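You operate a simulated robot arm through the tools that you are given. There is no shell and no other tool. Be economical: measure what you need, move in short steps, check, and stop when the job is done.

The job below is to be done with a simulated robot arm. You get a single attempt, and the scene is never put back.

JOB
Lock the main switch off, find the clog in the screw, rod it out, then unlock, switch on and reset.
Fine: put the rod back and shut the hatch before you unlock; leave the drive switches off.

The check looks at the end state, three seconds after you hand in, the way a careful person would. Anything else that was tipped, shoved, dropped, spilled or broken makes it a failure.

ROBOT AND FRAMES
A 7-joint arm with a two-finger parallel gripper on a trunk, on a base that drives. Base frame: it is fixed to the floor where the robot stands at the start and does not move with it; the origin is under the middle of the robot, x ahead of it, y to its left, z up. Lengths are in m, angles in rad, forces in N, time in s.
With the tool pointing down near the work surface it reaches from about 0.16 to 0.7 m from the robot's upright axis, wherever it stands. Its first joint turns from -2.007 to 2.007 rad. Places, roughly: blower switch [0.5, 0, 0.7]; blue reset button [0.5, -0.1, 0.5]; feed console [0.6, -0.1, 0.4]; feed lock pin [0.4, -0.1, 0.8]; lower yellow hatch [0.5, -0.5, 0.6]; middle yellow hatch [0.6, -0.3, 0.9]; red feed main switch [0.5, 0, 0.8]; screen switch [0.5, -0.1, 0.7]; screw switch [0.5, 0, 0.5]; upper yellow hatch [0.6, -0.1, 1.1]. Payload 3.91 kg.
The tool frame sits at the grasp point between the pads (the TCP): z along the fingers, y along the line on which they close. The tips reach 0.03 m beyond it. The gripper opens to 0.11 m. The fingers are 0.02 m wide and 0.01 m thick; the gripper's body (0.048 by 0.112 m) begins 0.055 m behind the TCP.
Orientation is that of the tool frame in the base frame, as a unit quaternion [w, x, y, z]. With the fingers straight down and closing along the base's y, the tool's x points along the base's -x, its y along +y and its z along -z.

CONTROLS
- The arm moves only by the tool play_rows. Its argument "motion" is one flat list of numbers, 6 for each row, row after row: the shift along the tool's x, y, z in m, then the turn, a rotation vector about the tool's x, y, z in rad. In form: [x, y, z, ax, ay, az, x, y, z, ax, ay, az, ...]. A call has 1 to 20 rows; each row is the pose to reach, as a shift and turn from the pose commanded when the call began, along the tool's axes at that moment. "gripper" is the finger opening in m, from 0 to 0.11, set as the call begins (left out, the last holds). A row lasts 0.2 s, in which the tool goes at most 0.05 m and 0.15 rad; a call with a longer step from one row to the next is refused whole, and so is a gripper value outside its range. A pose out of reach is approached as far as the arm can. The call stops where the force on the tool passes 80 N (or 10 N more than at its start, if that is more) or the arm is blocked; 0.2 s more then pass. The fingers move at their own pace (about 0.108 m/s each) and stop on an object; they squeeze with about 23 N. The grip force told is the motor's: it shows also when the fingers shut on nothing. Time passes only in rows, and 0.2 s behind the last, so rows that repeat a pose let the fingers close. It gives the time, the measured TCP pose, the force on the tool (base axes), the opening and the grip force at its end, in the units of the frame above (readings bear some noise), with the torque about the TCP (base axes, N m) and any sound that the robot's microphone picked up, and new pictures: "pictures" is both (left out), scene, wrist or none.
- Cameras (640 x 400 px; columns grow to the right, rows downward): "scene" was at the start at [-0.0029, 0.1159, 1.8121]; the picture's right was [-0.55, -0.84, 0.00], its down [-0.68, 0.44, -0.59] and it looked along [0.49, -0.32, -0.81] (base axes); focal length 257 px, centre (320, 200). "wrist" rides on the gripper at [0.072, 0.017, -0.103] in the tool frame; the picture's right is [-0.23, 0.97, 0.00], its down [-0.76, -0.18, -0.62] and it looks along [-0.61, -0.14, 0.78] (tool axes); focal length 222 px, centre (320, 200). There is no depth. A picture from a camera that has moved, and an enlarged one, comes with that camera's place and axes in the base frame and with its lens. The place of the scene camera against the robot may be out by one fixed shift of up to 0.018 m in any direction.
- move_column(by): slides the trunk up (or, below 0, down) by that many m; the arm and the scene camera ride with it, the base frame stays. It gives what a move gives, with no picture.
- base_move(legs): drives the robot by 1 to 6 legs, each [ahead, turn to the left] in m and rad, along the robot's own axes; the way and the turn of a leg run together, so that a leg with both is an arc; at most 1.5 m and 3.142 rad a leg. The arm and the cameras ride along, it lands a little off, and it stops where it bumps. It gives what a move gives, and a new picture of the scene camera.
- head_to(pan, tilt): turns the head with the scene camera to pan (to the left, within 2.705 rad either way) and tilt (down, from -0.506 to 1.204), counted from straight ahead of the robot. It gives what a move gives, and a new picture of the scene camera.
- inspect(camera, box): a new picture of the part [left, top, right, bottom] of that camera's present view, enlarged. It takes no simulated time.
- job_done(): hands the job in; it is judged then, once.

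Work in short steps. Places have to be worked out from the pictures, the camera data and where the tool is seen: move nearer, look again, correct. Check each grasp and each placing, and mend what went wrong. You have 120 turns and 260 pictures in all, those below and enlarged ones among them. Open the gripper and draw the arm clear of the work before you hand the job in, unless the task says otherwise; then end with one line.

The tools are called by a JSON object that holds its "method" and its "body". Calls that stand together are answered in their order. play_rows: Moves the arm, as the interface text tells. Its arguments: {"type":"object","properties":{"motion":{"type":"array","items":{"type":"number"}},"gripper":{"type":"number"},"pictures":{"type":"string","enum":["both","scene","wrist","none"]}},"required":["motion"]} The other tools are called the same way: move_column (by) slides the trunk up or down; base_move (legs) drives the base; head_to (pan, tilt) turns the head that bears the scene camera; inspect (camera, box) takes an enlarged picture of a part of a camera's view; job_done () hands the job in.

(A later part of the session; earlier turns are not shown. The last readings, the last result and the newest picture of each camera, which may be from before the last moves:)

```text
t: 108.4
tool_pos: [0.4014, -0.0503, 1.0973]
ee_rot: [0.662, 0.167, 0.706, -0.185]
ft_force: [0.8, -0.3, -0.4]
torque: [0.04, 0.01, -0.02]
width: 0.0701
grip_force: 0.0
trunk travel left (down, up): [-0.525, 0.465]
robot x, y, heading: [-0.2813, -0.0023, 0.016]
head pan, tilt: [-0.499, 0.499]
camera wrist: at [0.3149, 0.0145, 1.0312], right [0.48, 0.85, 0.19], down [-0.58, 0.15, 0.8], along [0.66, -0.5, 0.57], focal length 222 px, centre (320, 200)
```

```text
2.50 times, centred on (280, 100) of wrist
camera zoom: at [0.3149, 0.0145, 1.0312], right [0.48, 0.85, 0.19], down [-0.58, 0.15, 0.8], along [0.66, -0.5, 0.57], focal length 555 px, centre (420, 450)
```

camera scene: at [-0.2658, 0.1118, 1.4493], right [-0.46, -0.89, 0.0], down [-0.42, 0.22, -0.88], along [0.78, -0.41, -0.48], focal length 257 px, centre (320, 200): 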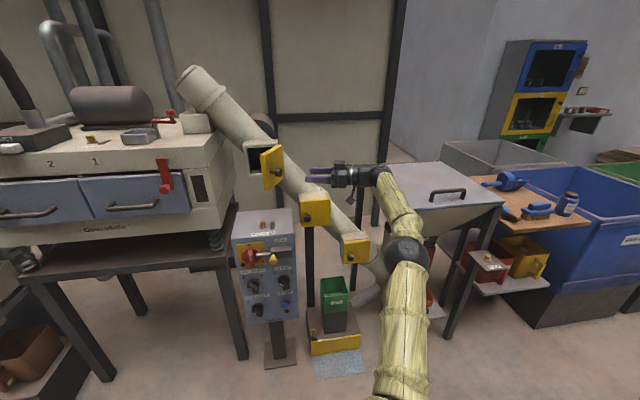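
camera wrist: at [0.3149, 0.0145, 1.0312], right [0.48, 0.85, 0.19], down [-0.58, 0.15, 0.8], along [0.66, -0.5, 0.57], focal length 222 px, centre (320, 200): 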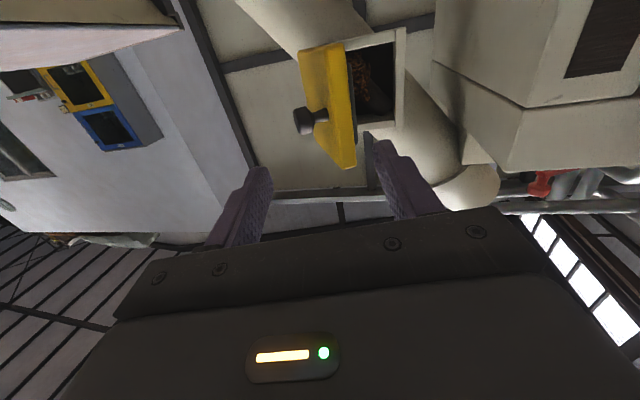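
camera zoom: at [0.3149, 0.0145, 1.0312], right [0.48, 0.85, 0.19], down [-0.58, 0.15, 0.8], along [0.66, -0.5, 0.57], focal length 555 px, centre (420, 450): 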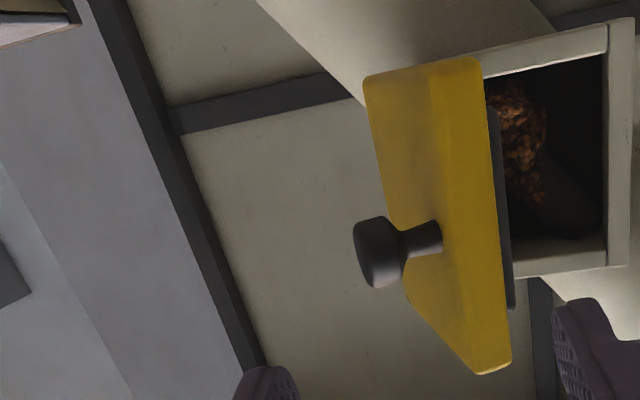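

Clog found behind the upper hatch (≈ (0.73, −0.15, 1.09)). The rod on the bench spans ≈ (0.16, −1.07) to (0.48, −1.18) at z ≈ 0.85, parallel to the machine's forward axis. I retract the arm and turn the tool downward before driving.

{"method": "play_rows", "body": {"motion": [-0.005, -0.01, -0.03, 0, 0, 0, -0.01, -0.02, -0.07, 0, 0.13, 0, -0.016, -0.03, -0.11, 0, 0.27, 0, -0.022, -0.04, -0.15, 0, 0.41, 0, -0.03, -0.05, -0.175, 0, 0.55, 0, -0.04, -0.064, -0.175, 0, 0.69, 0, -0.04, -0.064, -0.175, 0, 0.83, 0, -0.04, -0.064, -0.175, 0, 0.97, 0, -0.04, -0.064, -0.175, 0, 1.11, 0, -0.04, -0.064, -0.175, 0, 1.25, 0, -0.04, -0.064, -0.175, 0, 1.39, 0, -0.04, -0.064, -0.175, 0, 1.52, 0, -0.04, -0.064, -0.175, 0, 1.52, 0], "pictures": "wrist"}}

```text
t: 111.2
tool_pos: [0.2197, -0.0231, 1.1533]
ee_rot: [-0.007, 0.249, 0.968, -0.018]
ft_force: [0.1, -0.4, 0.1]
torque: [0.02, 0.02, -0.04]
width: 0.0699
grip_force: 0.0
trunk travel left (down, up): [-0.525, 0.465]
robot x, y, heading: [-0.2791, -0.0005, 0.014]
head pan, tilt: [-0.499, 0.499]
camera wrist: at [0.1671, 0.0307, 1.2562], right [0.67, 0.74, -0.04], down [0.6, -0.5, 0.63], along [0.45, -0.44, -0.78], focal length 222 px, centre (320, 200)
```

wrist: 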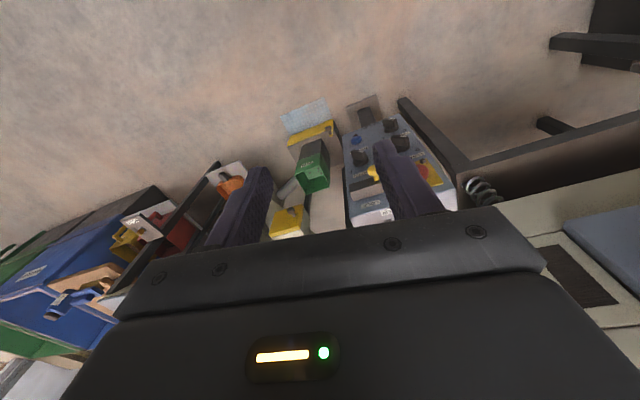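

Tool is down and clear at z 1.15. I turn right and drive ~0.94 m along the machine front, then turn back to face the bench.

{"method": "base_move", "body": {"legs": [[0, -1.63], [0.93, 0]]}}

{"method": "base_move", "body": {"legs": [[0, 1.31]]}}

{"method": "head_to", "body": {"pan": -0.1, "tilt": 0.7}}

```text
t: 122.7
tool_pos: [-0.3781, -1.4451, 1.1538]
ee_rot: [-0.019, 0.876, 0.482, -0.008]
ft_force: [0.1, 0.1, -0.6]
torque: [-0.02, 0.02, 0.0]
width: 0.07
grip_force: 0.1
trunk travel left (down, up): [-0.525, 0.465]
robot x, y, heading: [-0.3223, -0.9473, -1.616]
head pan, tilt: [-0.499, 0.499]
camera scene: at [-0.2196, -0.97, 1.4493], right [-0.85, 0.52, 0.0], down [0.25, 0.41, -0.88], along [-0.46, -0.75, -0.48], focal length 257 px, centre (320, 200)
```

scene: 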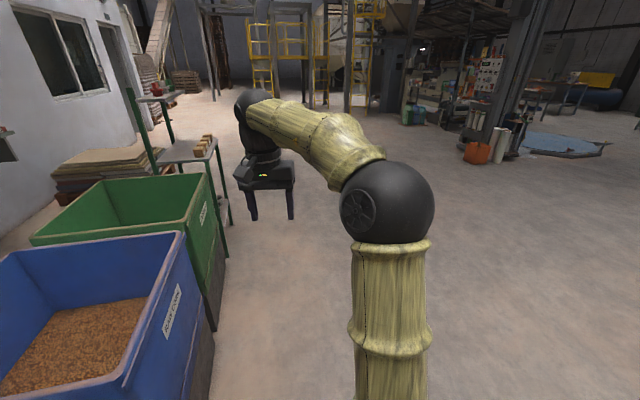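

```text
t: 127.8
tool_pos: [0.1467, -1.1167, 1.1519]
ee_rot: [-0.01, 0.391, 0.92, -0.018]
ft_force: [0.4, -0.8, 0.2]
torque: [0.02, 0.0, 0.01]
width: 0.07
grip_force: 0.1
trunk travel left (down, up): [-0.525, 0.465]
robot x, y, heading: [-0.3231, -0.9522, -0.28]
head pan, tilt: [-0.499, 0.499]
camera scene: at [-0.278, -0.8454, 1.4493], right [-0.7, -0.71, 0.0], down [-0.34, 0.34, -0.88], along [0.62, -0.62, -0.48], focal length 257 px, centre (320, 200)
```

scene: 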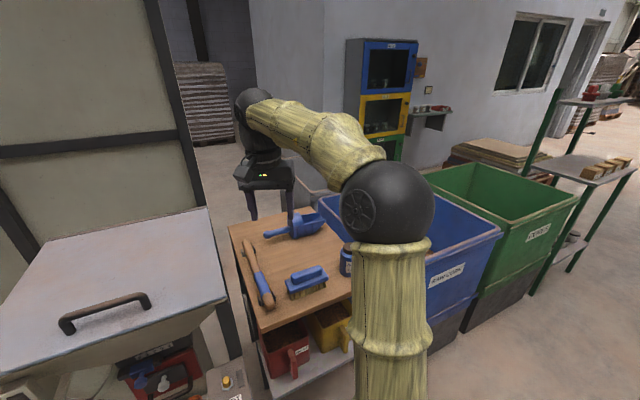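

```text
t: 128.7
tool_pos: [0.1465, -1.1166, 1.1517]
ee_rot: [-0.009, 0.39, 0.921, -0.018]
ft_force: [0.6, 0.0, 0.6]
torque: [0.01, 0.02, -0.01]
width: 0.07
grip_force: 0.0
trunk travel left (down, up): [-0.525, 0.465]
robot x, y, heading: [-0.3225, -0.9467, -0.277]
head pan, tilt: [-0.099, 0.7]
camera scene: at [-0.2638, -0.8131, 1.4316], right [-0.37, -0.93, 0.0], down [-0.6, 0.24, -0.77], along [0.71, -0.29, -0.64], focal length 257 px, centre (320, 200)
```

scene: 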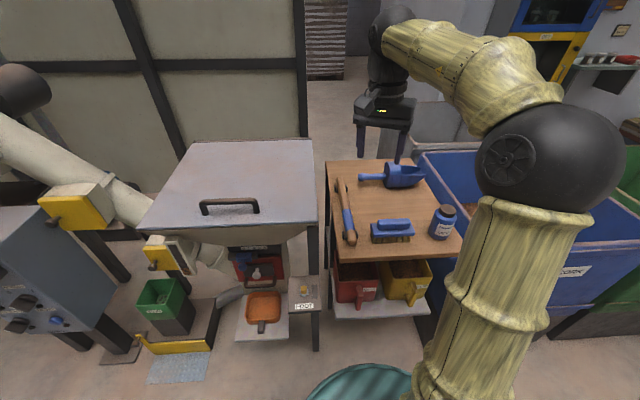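

Now the rod is well in view; I enlarge it.

{"method": "inspect", "body": {"camera": "scene", "box": [310, 150, 480, 270]}}

{"method": "inspect", "body": {"camera": "wrist", "box": [0, 0, 640, 220]}}

```text
3.33 times, centred on (395, 210) of scene
camera zoom: at [-0.2638, -0.8131, 1.4316], right [-0.37, -0.93, 0.0], down [-0.6, 0.24, -0.77], along [0.71, -0.29, -0.64], focal length 857 px, centre (70, 167)
```

zoom: 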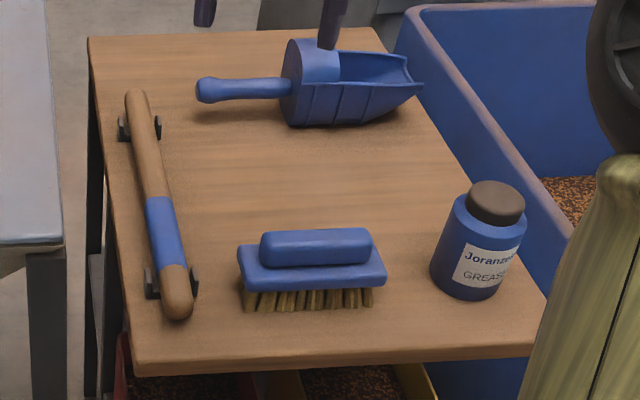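

```text
1.00 times, centred on (320, 110) of wrist (not enlarged: the box is as wide or as high as the picture)
camera zoom: at [0.1124, -1.0497, 1.2559], right [0.86, 0.51, -0.04], down [0.42, -0.66, 0.63], along [0.3, -0.55, -0.78], focal length 222 px, centre (320, 290)
```

zoom: 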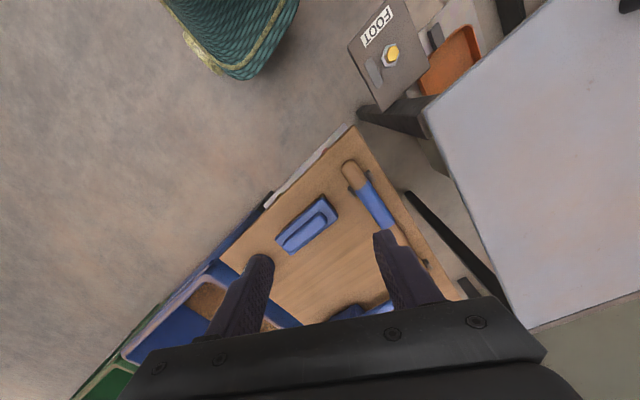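

The rod rests in two cradles, band centre ≈ (0.25, −1.117, 0.851), direction yaw ≈ −0.33. I move above it and align.

{"method": "play_rows", "body": {"motion": [-0.013, 0.014, 0.03, 0, 0, -0.1, -0.027, 0.029, 0.06, 0, 0, -0.2, -0.04, 0.044, 0.09, 0, 0, -0.3, -0.054, 0.058, 0.12, 0, 0, -0.4, -0.068, 0.073, 0.15, 0, 0, -0.47, -0.068, 0.073, 0.15, 0, 0, -0.47], "gripper": 0.06, "pictures": "wrist"}}

{"method": "inspect", "body": {"camera": "wrist", "box": [200, 0, 460, 220]}}

```text
t: 130.1
tool_pos: [0.2404, -1.1181, 0.9993]
ee_rot: [-0.013, 0.165, 0.986, -0.014]
ft_force: [0.1, 0.9, 0.6]
torque: [0.02, 0.0, -0.01]
width: 0.0599
grip_force: 0.0
trunk travel left (down, up): [-0.525, 0.465]
robot x, y, heading: [-0.3201, -0.9474, -0.288]
head pan, tilt: [-0.099, 0.7]
camera wrist: at [0.1808, -1.0742, 1.1043], right [0.53, 0.85, -0.04], down [0.68, -0.4, 0.61], along [0.5, -0.35, -0.79], focal length 222 px, centre (320, 200)
```

wrist: 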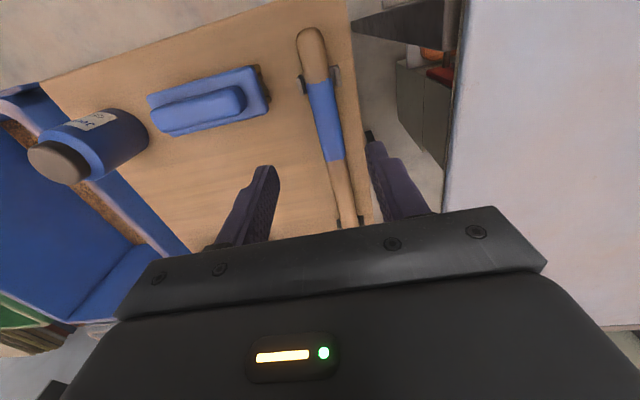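

```text
1.82 times, centred on (330, 110) of wrist
camera zoom: at [0.1808, -1.0742, 1.1043], right [0.53, 0.85, -0.04], down [0.68, -0.4, 0.61], along [0.5, -0.35, -0.79], focal length 404 px, centre (302, 364)
```

zoom: 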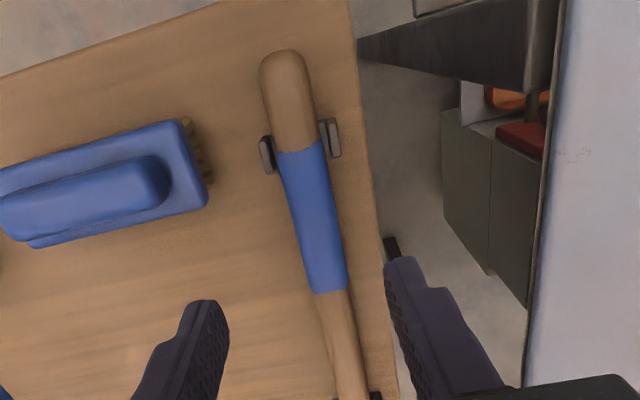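

Aligned in yaw and laterally. I descend 12 cm and check.

{"method": "play_rows", "body": {"motion": [0, 0.002, 0.04, 0, 0, 0, 0, 0.002, 0.08, 0, 0, 0, 0, 0.002, 0.115, 0, 0, 0, 0, 0.002, 0.115, 0, 0, 0], "pictures": "both"}}

{"method": "inspect", "body": {"camera": "scene", "box": [310, 170, 430, 260]}}

```text
t: 131.1
tool_pos: [0.2385, -1.1212, 0.883]
ee_rot: [-0.013, 0.165, 0.986, -0.014]
ft_force: [-0.3, -0.4, 0.7]
torque: [0.05, -0.04, 0.0]
width: 0.0602
grip_force: 0.0
trunk travel left (down, up): [-0.525, 0.465]
robot x, y, heading: [-0.3219, -0.9484, -0.28]
head pan, tilt: [-0.099, 0.7]
camera scene: at [-0.2636, -0.8132, 1.4316], right [-0.37, -0.93, 0.0], down [-0.6, 0.24, -0.76], along [0.71, -0.29, -0.64], focal length 257 px, centre (320, 200)
camera wrist: at [0.1786, -1.0783, 0.9878], right [0.53, 0.85, -0.04], down [0.68, -0.4, 0.61], along [0.5, -0.35, -0.79], focal length 222 px, centre (320, 200)
```

scene: 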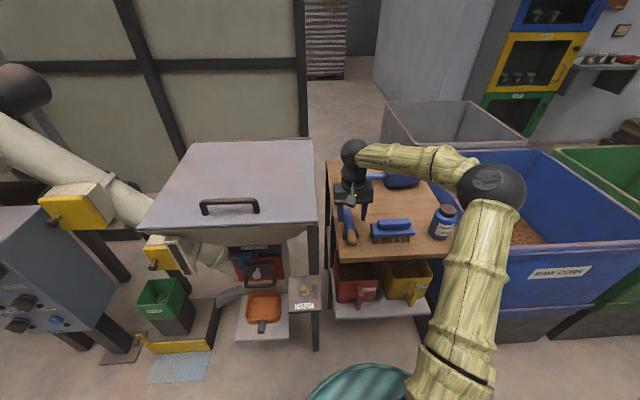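
wrist: 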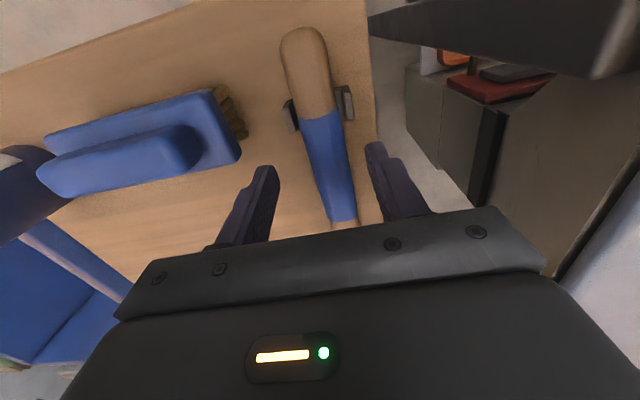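

```text
4.44 times, centred on (370, 215) of scene
camera zoom: at [-0.2636, -0.8132, 1.4316], right [-0.37, -0.93, 0.0], down [-0.6, 0.24, -0.76], along [0.71, -0.29, -0.64], focal length 1143 px, centre (98, 133)
```

zoom: 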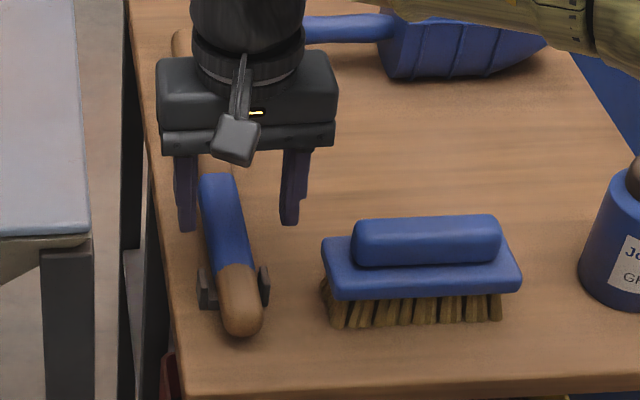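

Rod is ~7 mm to the left of centre. I shift and descend 2.2 cm, then close.

{"method": "play_rows", "body": {"motion": [0, 0.007, 0.005, 0, 0, 0, 0, 0.007, 0.014, 0, 0, 0, 0, 0.007, 0.022, 0, 0, 0, 0, 0.007, 0.022, 0, 0, 0], "pictures": "none"}}

{"method": "play_rows", "body": {"motion": [0, 0, 0, 0, 0, 0, 0, 0, 0, 0, 0, 0, 0, 0, 0, 0, 0, 0], "gripper": 0.0, "pictures": "wrist"}}

```text
t: 132.1
tool_pos: [0.2403, -1.1135, 0.8608]
ee_rot: [-0.014, 0.166, 0.986, -0.016]
ft_force: [-0.8, 0.1, -0.4]
torque: [0.0, -0.01, 0.01]
width: 0.0598
grip_force: 0.0
trunk travel left (down, up): [-0.525, 0.465]
robot x, y, heading: [-0.3244, -0.9438, -0.286]
head pan, tilt: [-0.099, 0.7]
```

```text
t: 132.9
tool_pos: [0.2409, -1.1151, 0.8615]
ee_rot: [-0.013, 0.166, 0.986, -0.014]
ft_force: [-0.1, -1.1, 1.3]
torque: [0.01, 0.01, -0.07]
width: 0.0275
grip_force: 23.2
trunk travel left (down, up): [-0.525, 0.465]
robot x, y, heading: [-0.3199, -0.9476, -0.282]
head pan, tilt: [-0.099, 0.7]
camera wrist: at [0.1819, -1.0714, 0.9668], right [0.53, 0.85, -0.04], down [0.68, -0.4, 0.61], along [0.5, -0.35, -0.79], focal length 222 px, centre (320, 200)
```

wrist: 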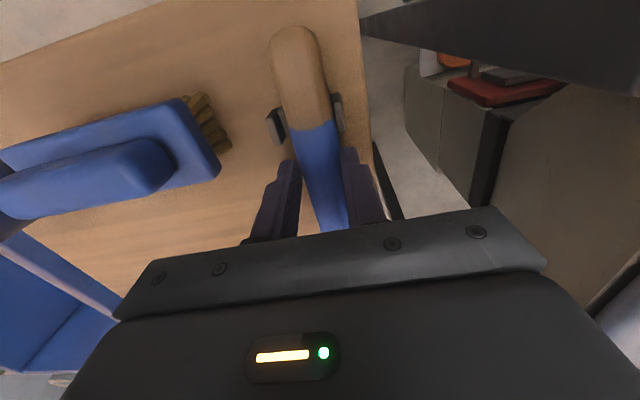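

Rod gripped at its band (27.5 mm). I lift it 12 cm and check.

{"method": "play_rows", "body": {"motion": [0, 0, -0.03, 0, 0, 0, 0, 0, -0.07, 0, 0, 0, 0, 0, -0.12, 0, 0, 0, 0, 0, -0.12, 0, 0, 0], "pictures": "both"}}

{"method": "inspect", "body": {"camera": "scene", "box": [310, 120, 430, 260]}}

```text
t: 133.9
tool_pos: [0.2423, -1.1126, 0.9838]
ee_rot: [-0.013, 0.165, 0.986, -0.016]
ft_force: [-0.4, -0.4, -1.1]
torque: [0.02, 0.09, -0.01]
width: 0.0277
grip_force: 23.4
trunk travel left (down, up): [-0.525, 0.465]
robot x, y, heading: [-0.3241, -0.9483, -0.282]
head pan, tilt: [-0.099, 0.7]
camera scene: at [-0.2637, -0.8131, 1.4316], right [-0.37, -0.93, 0.0], down [-0.6, 0.24, -0.76], along [0.71, -0.29, -0.64], focal length 257 px, centre (320, 200)
camera wrist: at [0.1841, -1.0707, 1.0886], right [0.53, 0.85, -0.04], down [0.68, -0.4, 0.61], along [0.5, -0.35, -0.79], focal length 222 px, centre (320, 200)
```

scene: 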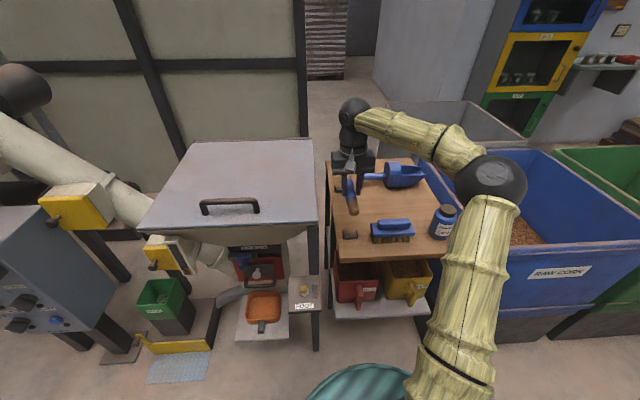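
wrist: 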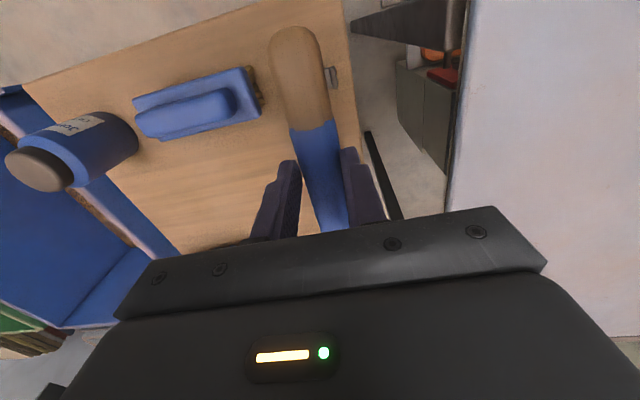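

```text
2.86 times, centred on (370, 190) of scene
camera zoom: at [-0.2637, -0.8131, 1.4316], right [-0.37, -0.93, 0.0], down [-0.6, 0.24, -0.76], along [0.71, -0.29, -0.64], focal length 735 px, centre (177, 229)
```

zoom: 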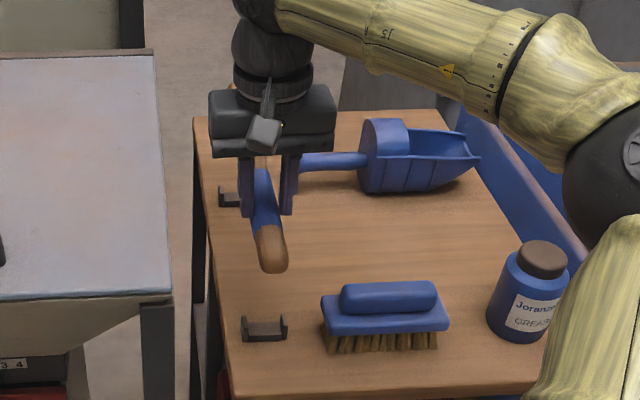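

Rod is held level. I raise the trunk 0.2 m, retract the arm, then drive back to the console.

{"method": "move_column", "body": {"by": 0.22}}

{"method": "play_rows", "body": {"motion": [0.03, 0, 0, 0, 0, 0, 0.07, 0, 0, 0, 0, 0, 0.11, 0, 0, 0, 0, 0, 0.14, 0, 0, 0, 0, 0, 0.14, 0, 0, 0, 0, 0], "pictures": "none"}}

{"method": "base_move", "body": {"legs": [[0, -1.33], [-0.93, 0], [0, 1.5]]}}

```text
t: 136.2
tool_pos: [0.2424, -1.1134, 1.2028]
ee_rot: [-0.013, 0.165, 0.986, -0.014]
ft_force: [-0.3, -0.3, -1.8]
torque: [0.07, 0.11, 0.02]
width: 0.0276
grip_force: 23.0
trunk travel left (down, up): [-0.745, 0.245]
robot x, y, heading: [-0.3231, -0.9504, -0.283]
head pan, tilt: [-0.099, 0.7]
```

```text
t: 137.4
tool_pos: [0.1117, -1.0663, 1.2058]
ee_rot: [-0.014, 0.164, 0.986, -0.015]
ft_force: [-0.1, 0.5, -1.4]
torque: [0.02, 0.14, -0.01]
width: 0.0277
grip_force: 23.1
trunk travel left (down, up): [-0.745, 0.245]
robot x, y, heading: [-0.3207, -0.948, -0.284]
head pan, tilt: [-0.099, 0.7]
```

```text
t: 153.2
tool_pos: [0.1527, -0.042, 1.2051]
ee_rot: [-0.012, 0.073, 0.997, -0.015]
ft_force: [-0.6, 0.0, -1.7]
torque: [-0.02, 0.14, 0.01]
width: 0.0274
grip_force: 23.0
trunk travel left (down, up): [-0.745, 0.245]
robot x, y, heading: [-0.2958, -0.0064, -0.1]
head pan, tilt: [-0.099, 0.7]
camera scene: at [-0.2636, 0.1387, 1.6516], right [-0.2, -0.98, 0.0], down [-0.63, 0.13, -0.76], along [0.75, -0.15, -0.64], focal length 257 px, centre (320, 200)
```

scene: 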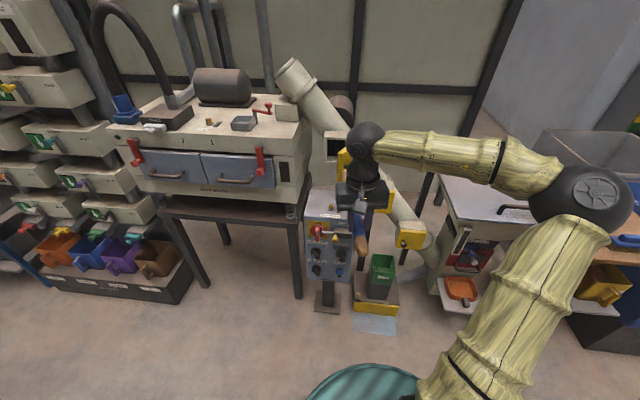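

Back at the console. The rod must enter from the left past the open door, pointing ~13° right of the machine axis. I first yaw the rod and move it left at this height, then drive 0.22 m ahead.

{"method": "play_rows", "body": {"motion": [0.016, 0.033, 0, 0, 0, 0.1, 0.033, 0.067, 0, 0, 0, 0.2, 0.05, 0.1, 0, 0, 0, 0.3, 0.067, 0.1345, 0, 0, 0, 0.39, 0.067, 0.1345, 0, 0, 0, 0.39], "pictures": "none"}}

{"method": "base_move", "body": {"legs": [[0.2, 0]]}}

{"method": "play_rows", "body": {"motion": [0, 0, 0.01, 0, 0.13, 0, 0, 0, 0.02, 0, 0.26, 0, 0, 0, 0.03, 0, 0.26, 0, 0, 0, 0.03, 0, 0.26, 0], "pictures": "both"}}

```text
t: 154.4
tool_pos: [0.1036, 0.0997, 1.2002]
ee_rot: [-0.008, 0.266, 0.964, -0.018]
ft_force: [-0.2, 0.4, -1.9]
torque: [0.1, 0.08, -0.01]
width: 0.0275
grip_force: 23.4
trunk travel left (down, up): [-0.745, 0.245]
robot x, y, heading: [-0.3019, -0.0045, -0.097]
head pan, tilt: [-0.099, 0.7]
```

```text
t: 156.1
tool_pos: [0.2951, 0.0817, 1.1992]
ee_rot: [-0.009, 0.265, 0.964, -0.018]
ft_force: [0.0, 0.4, -2.1]
torque: [0.07, 0.16, 0.03]
width: 0.0277
grip_force: 22.4
trunk travel left (down, up): [-0.745, 0.245]
robot x, y, heading: [-0.1042, -0.0208, -0.102]
head pan, tilt: [-0.099, 0.7]
camera scene: at [-0.0725, 0.1198, 1.6515], right [-0.2, -0.98, 0.0], down [-0.63, 0.13, -0.76], along [0.75, -0.15, -0.65], focal length 257 px, centre (320, 200)
```

scene: 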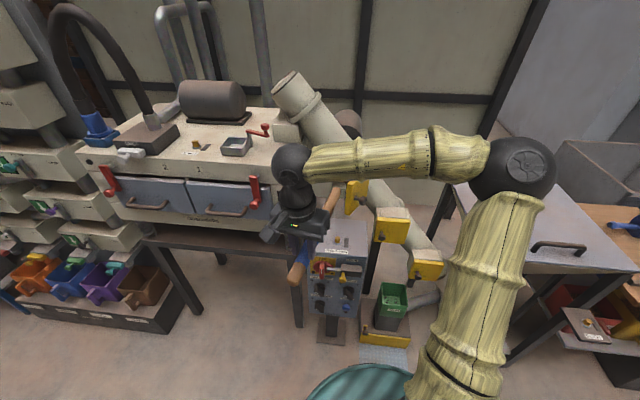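

```text
t: 157.1
tool_pos: [0.2937, 0.0788, 1.1686]
ee_rot: [-0.134, 0.267, 0.954, 0.017]
ft_force: [0.3, -0.2, -1.3]
torque: [0.04, 0.08, 0.0]
width: 0.0276
grip_force: 23.2
trunk travel left (down, up): [-0.745, 0.245]
robot x, y, heading: [-0.1077, -0.0281, -0.103]
head pan, tilt: [-0.099, 0.7]
camera scene: at [-0.0739, 0.1198, 1.6516], right [-0.2, -0.98, 0.0], down [-0.63, 0.13, -0.76], along [0.75, -0.15, -0.64], focal length 257 px, centre (320, 200)
camera wrist: at [0.2688, 0.1197, 1.2883], right [0.69, 0.72, -0.1], down [0.69, -0.6, 0.41], along [0.23, -0.35, -0.91], focal length 222 px, centre (320, 200)
```

scene: 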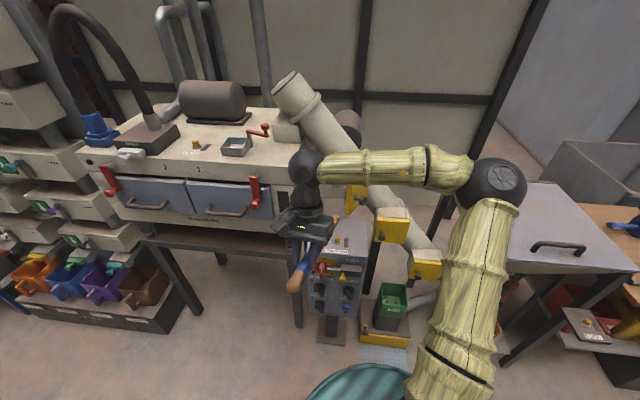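
wrist: 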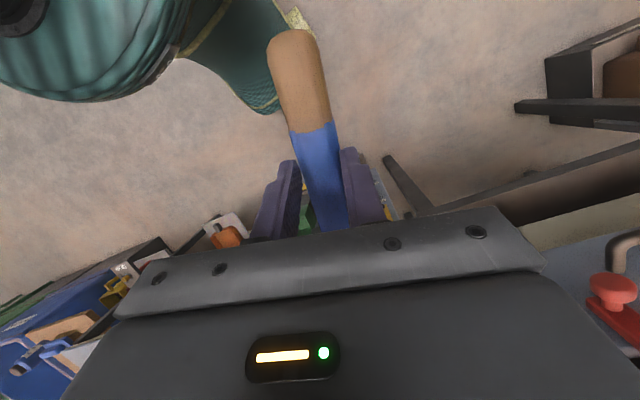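

The rod points down-forward as desired. I enlarge the scene view of the rod tip and the hatch.

{"method": "inspect", "body": {"camera": "scene", "box": [270, 130, 430, 270]}}

```text
2.86 times, centred on (350, 200) of scene
camera zoom: at [-0.0739, 0.1198, 1.6516], right [-0.2, -0.98, 0.0], down [-0.63, 0.13, -0.76], along [0.75, -0.15, -0.64], focal length 735 px, centre (234, 200)
```

zoom: 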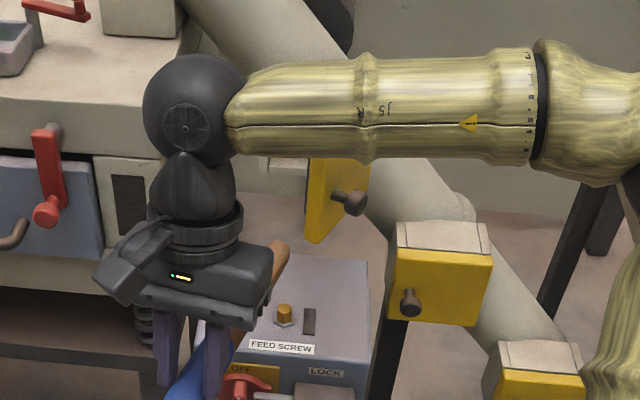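

Computed rod tip matches its picture to ~1 cm. I shift 2 cm left and advance 16 cm horizontally to bring the tip to the hatch mouth.

{"method": "play_rows", "body": {"motion": [0.005, 0.0194, 0, 0, 0, 0, -0.0336, 0.019, -0.0106, 0, 0, 0, -0.0721, 0.0186, -0.0212, 0, 0, 0, -0.1107, 0.0181, -0.0318, 0, 0, 0, -0.149, 0.0177, -0.0424, 0, 0, 0, -0.149, 0.0177, -0.0424, 0, 0, 0], "pictures": "scene"}}

{"method": "inspect", "body": {"camera": "scene", "box": [270, 120, 430, 240]}}

```text
t: 158.5
tool_pos: [0.4348, 0.0151, 1.1708]
ee_rot: [-0.133, 0.266, 0.955, 0.016]
ft_force: [-0.2, 0.4, -1.0]
torque: [0.1, 0.06, 0.0]
width: 0.0274
grip_force: 22.8
trunk travel left (down, up): [-0.745, 0.245]
robot x, y, heading: [-0.1092, -0.0248, -0.1]
head pan, tilt: [-0.099, 0.7]
camera scene: at [-0.0742, 0.1199, 1.6516], right [-0.2, -0.98, 0.0], down [-0.63, 0.13, -0.76], along [0.75, -0.15, -0.64], focal length 257 px, centre (320, 200)
```

scene: 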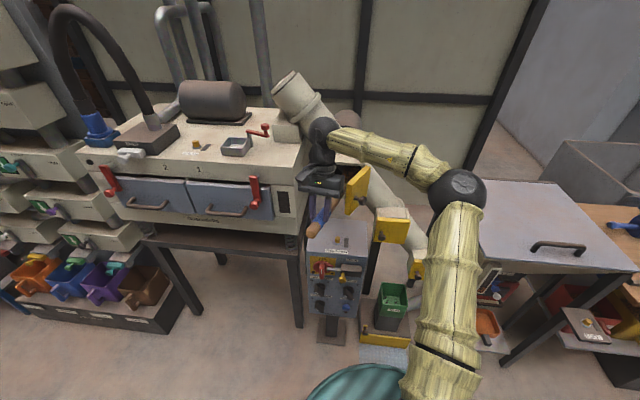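

```text
3.33 times, centred on (350, 180) of scene
camera zoom: at [-0.0742, 0.1199, 1.6516], right [-0.2, -0.98, 0.0], down [-0.63, 0.13, -0.76], along [0.75, -0.15, -0.64], focal length 857 px, centre (220, 267)
```

zoom: 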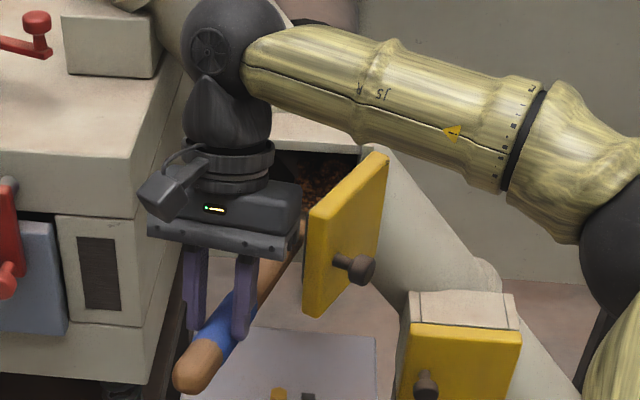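

The clog is visible inside and the rod tip is at the hatch mouth beside the door. I push on 9 cm, watching force.

{"method": "play_rows", "body": {"motion": [-0.029, -0.0003, -0.008, 0, 0, 0, -0.058, -0.0006, -0.0159, 0, 0, 0, -0.087, -0.001, -0.0239, 0, 0, 0, -0.087, -0.001, -0.0239, 0, 0, 0], "pictures": "scene"}}

{"method": "inspect", "body": {"camera": "scene", "box": [290, 120, 410, 220]}}

```text
t: 159.5
tool_pos: [0.5065, -0.0291, 1.1752]
ee_rot: [-0.133, 0.265, 0.955, 0.016]
ft_force: [-19.3, 10.8, 5.4]
torque: [0.47, 0.62, 0.03]
width: 0.0273
grip_force: 23.6
trunk travel left (down, up): [-0.745, 0.245]
robot x, y, heading: [-0.1042, -0.0251, -0.096]
head pan, tilt: [-0.099, 0.7]
camera scene: at [-0.0787, 0.1221, 1.6516], right [-0.2, -0.98, 0.0], down [-0.63, 0.13, -0.77], along [0.75, -0.15, -0.64], focal length 257 px, centre (320, 200)
```

scene: 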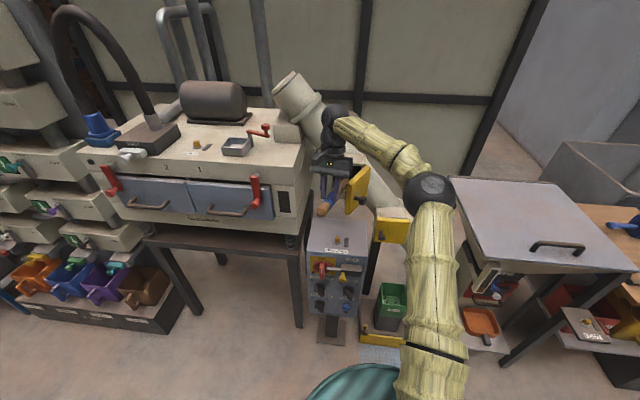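

```text
4.00 times, centred on (350, 170) of scene
camera zoom: at [-0.0787, 0.1221, 1.6516], right [-0.2, -0.98, 0.0], down [-0.63, 0.13, -0.77], along [0.75, -0.15, -0.64], focal length 1028 px, centre (200, 320)
```

zoom: 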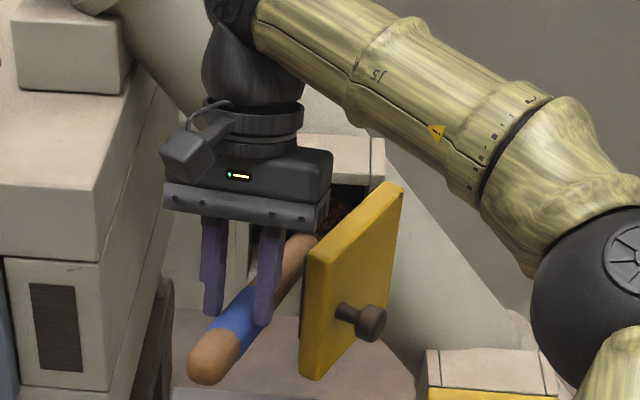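

The rod meets resistance (~22 N) at the clog. I push further, then draw back and jab.

{"method": "play_rows", "body": {"motion": [-0.019, 0, -0.0053, 0, 0, 0, -0.038, 0, -0.0106, 0, 0, 0, -0.038, 0, -0.0106, 0, 0, 0], "pictures": "scene"}}

{"method": "inspect", "body": {"camera": "scene", "box": [290, 120, 410, 220]}}

```text
t: 160.3
tool_pos: [0.5433, -0.0499, 1.1735]
ee_rot: [-0.132, 0.266, 0.955, 0.017]
ft_force: [-19.5, 11.1, 5.9]
torque: [0.53, 0.73, 0.17]
width: 0.0277
grip_force: 23.1
trunk travel left (down, up): [-0.745, 0.245]
robot x, y, heading: [-0.1086, -0.0251, -0.1]
head pan, tilt: [-0.099, 0.7]
camera scene: at [-0.0782, 0.1222, 1.6514], right [-0.2, -0.98, 0.0], down [-0.63, 0.13, -0.77], along [0.75, -0.15, -0.64], focal length 257 px, centre (320, 200)
```

scene: 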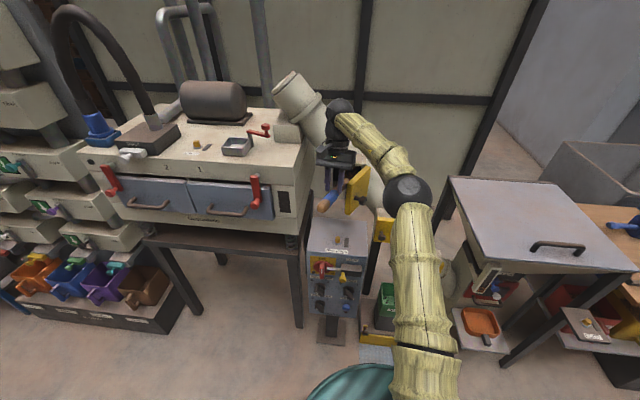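

```text
4.00 times, centred on (350, 170) of scene
camera zoom: at [-0.0782, 0.1222, 1.6514], right [-0.2, -0.98, 0.0], down [-0.63, 0.13, -0.77], along [0.75, -0.15, -0.64], focal length 1028 px, centre (200, 320)
```

zoom: 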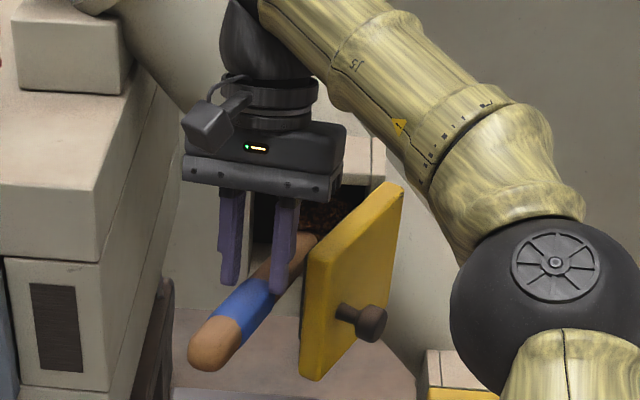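

The rod stopped and slid in the grip (~20 N), so it is against the clog. I withdraw and look for a change.

{"method": "play_rows", "body": {"motion": [0.029, 0, 0.008, 0, 0, 0, 0.058, 0, 0.016, 0, 0, 0, 0.087, 0, 0.024, 0, 0, 0, 0.115, 0, 0.032, 0, 0, 0, 0.115, 0, 0.032, 0, 0, 0], "pictures": "scene"}}

{"method": "inspect", "body": {"camera": "scene", "box": [290, 120, 410, 220]}}

```text
t: 161.5
tool_pos: [0.4446, 0.0087, 1.1705]
ee_rot: [-0.134, 0.266, 0.954, 0.017]
ft_force: [0.8, 0.2, -2.0]
torque: [0.01, 0.01, 0.02]
width: 0.0276
grip_force: 23.2
trunk travel left (down, up): [-0.745, 0.245]
robot x, y, heading: [-0.1084, -0.0296, -0.1]
head pan, tilt: [-0.099, 0.7]
camera scene: at [-0.0735, 0.1199, 1.6515], right [-0.2, -0.98, 0.0], down [-0.63, 0.13, -0.76], along [0.75, -0.15, -0.64], focal length 257 px, centre (320, 200)
```

scene: 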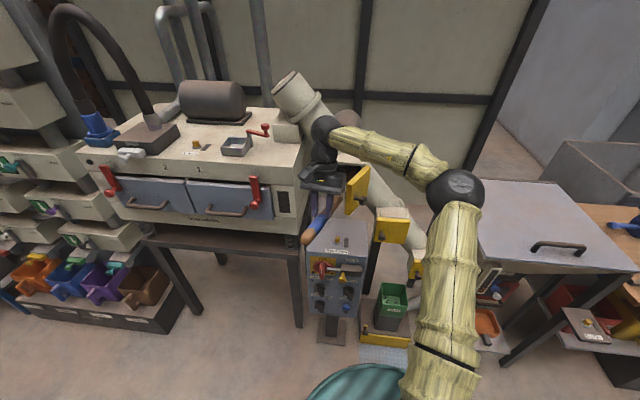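

```text
4.00 times, centred on (350, 170) of scene
camera zoom: at [-0.0735, 0.1199, 1.6515], right [-0.2, -0.98, 0.0], down [-0.63, 0.13, -0.76], along [0.75, -0.15, -0.64], focal length 1028 px, centre (200, 320)
```

zoom: 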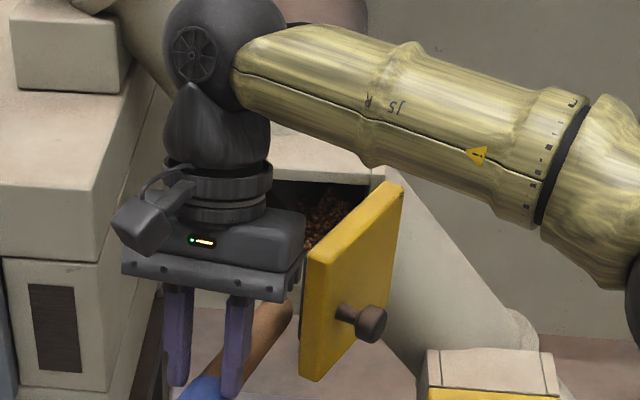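

The clog looks unchanged. I need a better look inside: I retract, and tilt the tool forward (rod vertical) so the wrist camera can see into the hatch.

{"method": "play_rows", "body": {"motion": [0.04, 0, 0.01, 0, 0, 0, 0.08, -0.01, 0.03, 0, 0, 0, 0.126, -0.02, 0.05, 0, 0, 0, 0.126, -0.029, 0.07, 0, -0.14, 0, 0.126, -0.029, 0.09, 0, -0.28, 0, 0.126, -0.029, 0.108, 0, -0.42, 0, 0.126, -0.029, 0.108, 0, -0.56, 0, 0.126, -0.029, 0.108, 0, -0.7, 0, 0.126, -0.029, 0.108, 0, -0.84, 0, 0.126, -0.029, 0.108, 0, -0.98, 0, 0.126, -0.029, 0.108, 0, -1.12, 0, 0.126, -0.029, 0.108, 0, -1.26, 0, 0.126, -0.029, 0.108, 0, -1.4, 0, 0.126, -0.029, 0.108, 0, -1.54, 0, 0.126, -0.029, 0.108, 0, -1.68, 0, 0.126, -0.029, 0.108, 0, -1.8, 0, 0.126, -0.029, 0.108, 0, -1.8, 0], "pictures": "both"}}

```text
refused: row 3 steps farther than a row can; nothing moved
```

{"method": "play_rows", "body": {"motion": [0.04, 0, 0.01, 0, 0, 0, 0.08, -0.01, 0.03, 0, 0, 0, 0.105, -0.02, 0.05, 0, 0, 0, 0.126, -0.029, 0.07, 0, -0.14, 0, 0.126, -0.029, 0.09, 0, -0.28, 0, 0.126, -0.029, 0.108, 0, -0.42, 0, 0.126, -0.029, 0.108, 0, -0.56, 0, 0.126, -0.029, 0.108, 0, -0.7, 0, 0.126, -0.029, 0.108, 0, -0.84, 0, 0.126, -0.029, 0.108, 0, -0.98, 0, 0.126, -0.029, 0.108, 0, -1.12, 0, 0.126, -0.029, 0.108, 0, -1.26, 0, 0.126, -0.029, 0.108, 0, -1.4, 0, 0.126, -0.029, 0.108, 0, -1.54, 0, 0.126, -0.029, 0.108, 0, -1.68, 0, 0.126, -0.029, 0.108, 0, -1.8, 0, 0.126, -0.029, 0.108, 0, -1.8, 0], "pictures": "both"}}

```text
t: 165.1
tool_pos: [0.3114, 0.071, 1.0986]
ee_rot: [0.665, 0.179, 0.697, -0.199]
ft_force: [-0.7, 0.5, -1.7]
torque: [0.06, 0.04, 0.03]
width: 0.0277
grip_force: 22.6
out of reach, approached as far as the arm can: row 12, 13, 14, 15, 16, 17
trunk travel left (down, up): [-0.745, 0.245]
robot x, y, heading: [-0.1093, -0.0244, -0.099]
head pan, tilt: [-0.099, 0.7]
camera scene: at [-0.0738, 0.1197, 1.6516], right [-0.2, -0.98, 0.0], down [-0.63, 0.13, -0.76], along [0.75, -0.15, -0.64], focal length 257 px, centre (320, 200)
camera wrist: at [0.2283, 0.1386, 1.0311], right [0.51, 0.84, 0.19], down [-0.59, 0.18, 0.79], along [0.63, -0.51, 0.58], focal length 222 px, centre (320, 200)
```

scene: 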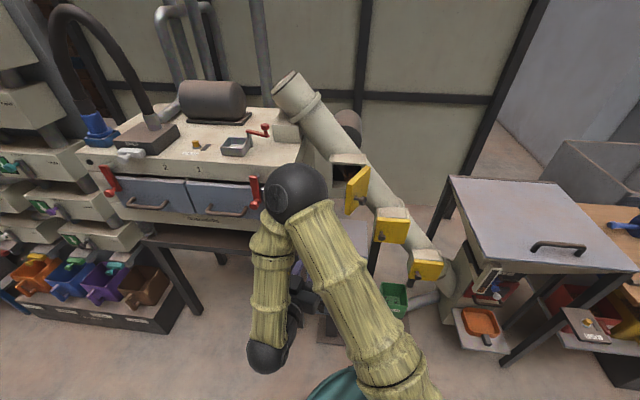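
wrist: 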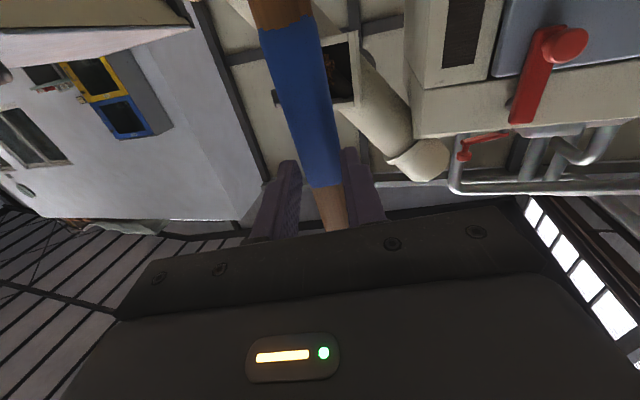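

Both cameras see the hatch now; I enlarge.

{"method": "inspect", "body": {"camera": "scene", "box": [320, 140, 380, 200]}}

{"method": "inspect", "body": {"camera": "wrist", "box": [310, 20, 380, 120]}}

```text
6.67 times, centred on (350, 170) of scene
camera zoom: at [-0.0738, 0.1197, 1.6516], right [-0.2, -0.98, 0.0], down [-0.63, 0.13, -0.76], along [0.75, -0.15, -0.64], focal length 1714 px, centre (120, 400)
```

zoom: 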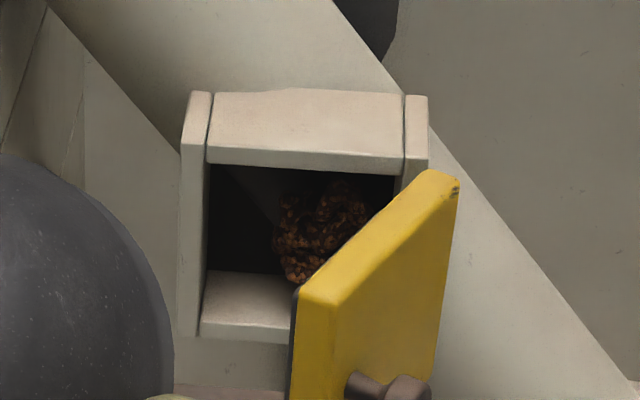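

```text
4.00 times, centred on (345, 70) of wrist
camera zoom: at [0.2283, 0.1386, 1.0311], right [0.51, 0.84, 0.19], down [-0.59, 0.18, 0.79], along [0.63, -0.51, 0.58], focal length 888 px, centre (220, 720)
```

zoom: 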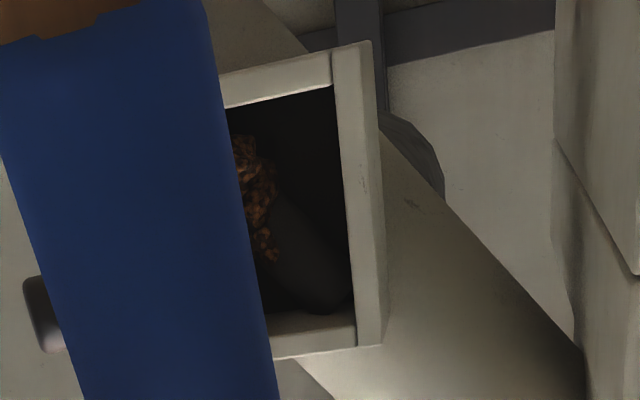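

The clog is a lump around the shaft, a bit right of the opening's centre. I return the rod to its pointing pose and will poke it at several spots.

{"method": "play_rows", "body": {"motion": [0, 0, 0, 0, 0.14, 0, 0, 0, 0, 0, 0.28, 0, 0, 0, 0, 0, 0.42, 0, 0, 0, 0, 0, 0.56, 0, 0, 0, 0, 0, 0.7, 0, 0, 0, 0, 0, 0.84, 0, 0, 0, 0, 0, 0.98, 0, 0, 0, 0, 0, 1.12, 0, 0, 0, 0, 0, 1.26, 0, 0, 0, 0, 0, 1.4, 0, 0, 0, 0, 0, 1.54, 0, -0.02, 0, 0, 0, 1.67, 0, -0.04, 0, 0, 0, 1.8, 0, -0.072, 0, 0, 0, 1.8, 0, -0.072, 0, 0, 0, 1.8, 0], "pictures": "none"}}

```text
t: 168.3
tool_pos: [0.312, 0.0733, 1.171]
ee_rot: [-0.134, 0.266, 0.954, 0.017]
ft_force: [-0.1, -0.8, -1.9]
torque: [0.02, 0.04, 0.02]
width: 0.0275
grip_force: 23.0
trunk travel left (down, up): [-0.745, 0.245]
robot x, y, heading: [-0.1071, -0.0243, -0.099]
head pan, tilt: [-0.099, 0.7]
```

I advance along the entry line with the tip 2.5 cm higher than before (≈ z 1.125) and poke.

{"method": "play_rows", "body": {"motion": [-0.02, 0.0136, -0.02, 0, 0, 0, -0.0397, 0.0131, -0.0367, 0, 0, 0, -0.0802, 0.0126, -0.0479, 0, 0, 0, -0.1235, 0.0122, -0.0598, 0, 0, 0, -0.1669, 0.0117, -0.0717, 0, 0, 0, -0.2103, 0.0112, -0.0836, 0, 0, 0, -0.244, 0.0108, -0.0929, 0, 0, 0, -0.2633, 0.0106, -0.0982, 0, 0, 0, -0.2778, 0.0105, -0.1022, 0, 0, 0], "pictures": "scene"}}

{"method": "inspect", "body": {"camera": "scene", "box": [290, 120, 410, 220]}}

```text
t: 170.3
tool_pos: [0.5526, -0.0562, 1.1956]
ee_rot: [-0.133, 0.265, 0.955, 0.017]
ft_force: [-15.0, 8.2, 4.6]
torque: [0.54, 0.87, 0.02]
width: 0.0274
grip_force: 22.9
out of reach, approached as far as the arm can: row 9
trunk travel left (down, up): [-0.745, 0.245]
robot x, y, heading: [-0.1088, -0.0235, -0.097]
head pan, tilt: [-0.099, 0.7]
camera scene: at [-0.0777, 0.1215, 1.6517], right [-0.2, -0.98, 0.0], down [-0.63, 0.13, -0.77], along [0.75, -0.15, -0.64], focal length 257 px, centre (320, 200)
```

scene: 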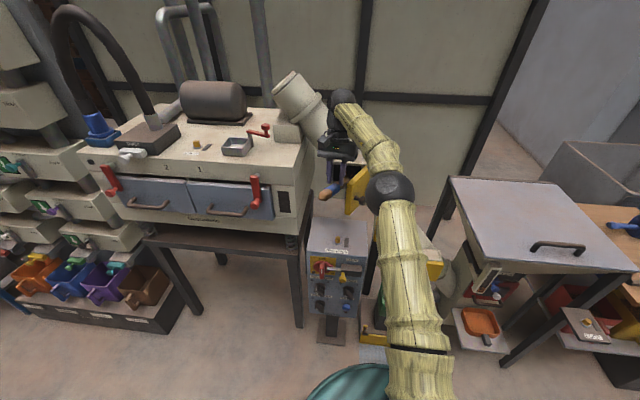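

```text
4.00 times, centred on (350, 170) of scene
camera zoom: at [-0.0777, 0.1215, 1.6517], right [-0.2, -0.98, 0.0], down [-0.63, 0.13, -0.77], along [0.75, -0.15, -0.64], focal length 1028 px, centre (200, 320)
```

zoom: 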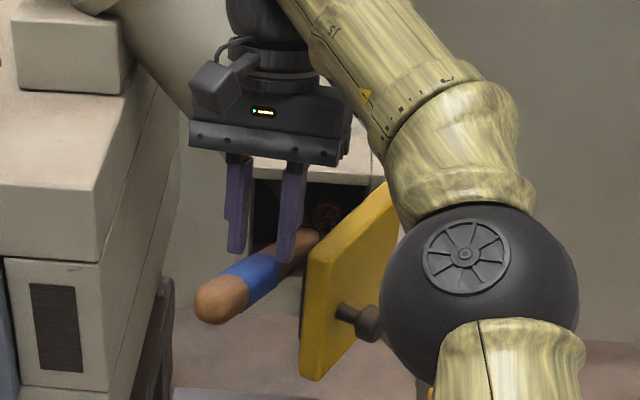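

Resistance again and the arm is near its reach. I shift the base 8 cm nearer while the arm compensates.

{"method": "play_rows", "body": {"motion": [0.035, -0.01, 0.01, 0, 0, 0, 0.0694, -0.025, 0.0205, 0, 0, 0, 0.0694, -0.034, 0.0205, 0, 0, 0], "pictures": "none"}}

{"method": "base_move", "body": {"legs": [[0.08, 0]]}}

{"method": "inspect", "body": {"camera": "scene", "box": [270, 110, 410, 230]}}

```text
t: 171.1
tool_pos: [0.4805, -0.0494, 1.1942]
ee_rot: [-0.134, 0.266, 0.954, 0.017]
ft_force: [0.0, -0.5, -1.5]
torque: [0.0, 0.02, 0.01]
width: 0.0272
grip_force: 22.4
trunk travel left (down, up): [-0.745, 0.245]
robot x, y, heading: [-0.1105, -0.0235, -0.103]
head pan, tilt: [-0.099, 0.7]
```

```text
t: 172.2
tool_pos: [0.5562, -0.0561, 1.1961]
ee_rot: [-0.133, 0.266, 0.955, 0.017]
ft_force: [-13.8, 8.8, 9.3]
torque: [0.18, 0.22, 0.03]
width: 0.0274
grip_force: 23.0
trunk travel left (down, up): [-0.745, 0.245]
robot x, y, heading: [-0.0295, -0.0326, -0.098]
head pan, tilt: [-0.099, 0.7]
camera scene: at [0.0013, 0.1138, 1.6516], right [-0.2, -0.98, 0.0], down [-0.63, 0.13, -0.77], along [0.75, -0.15, -0.64], focal length 257 px, centre (320, 200)
```

scene: 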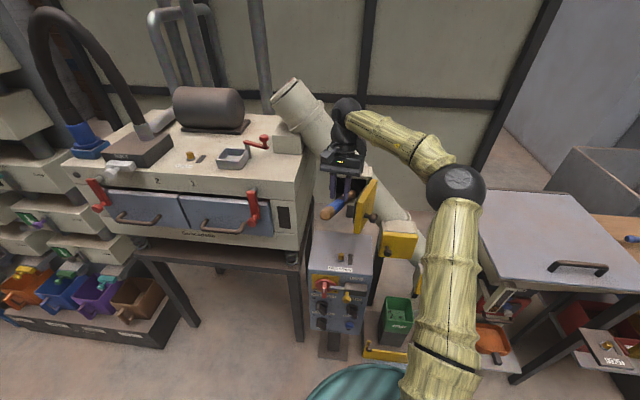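

```text
3.33 times, centred on (340, 170) of scene
camera zoom: at [0.0013, 0.1138, 1.6516], right [-0.2, -0.98, 0.0], down [-0.63, 0.13, -0.77], along [0.75, -0.15, -0.64], focal length 857 px, centre (253, 300)
```

zoom: 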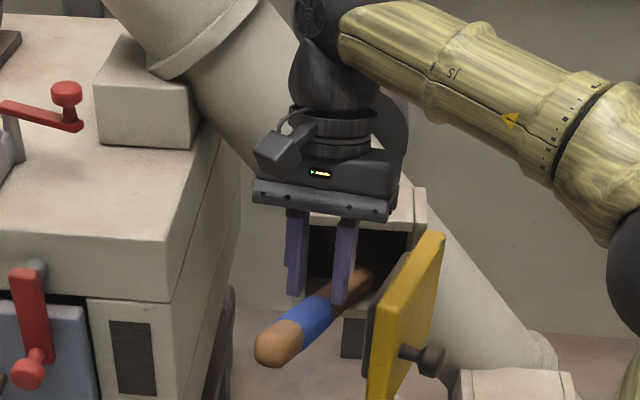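

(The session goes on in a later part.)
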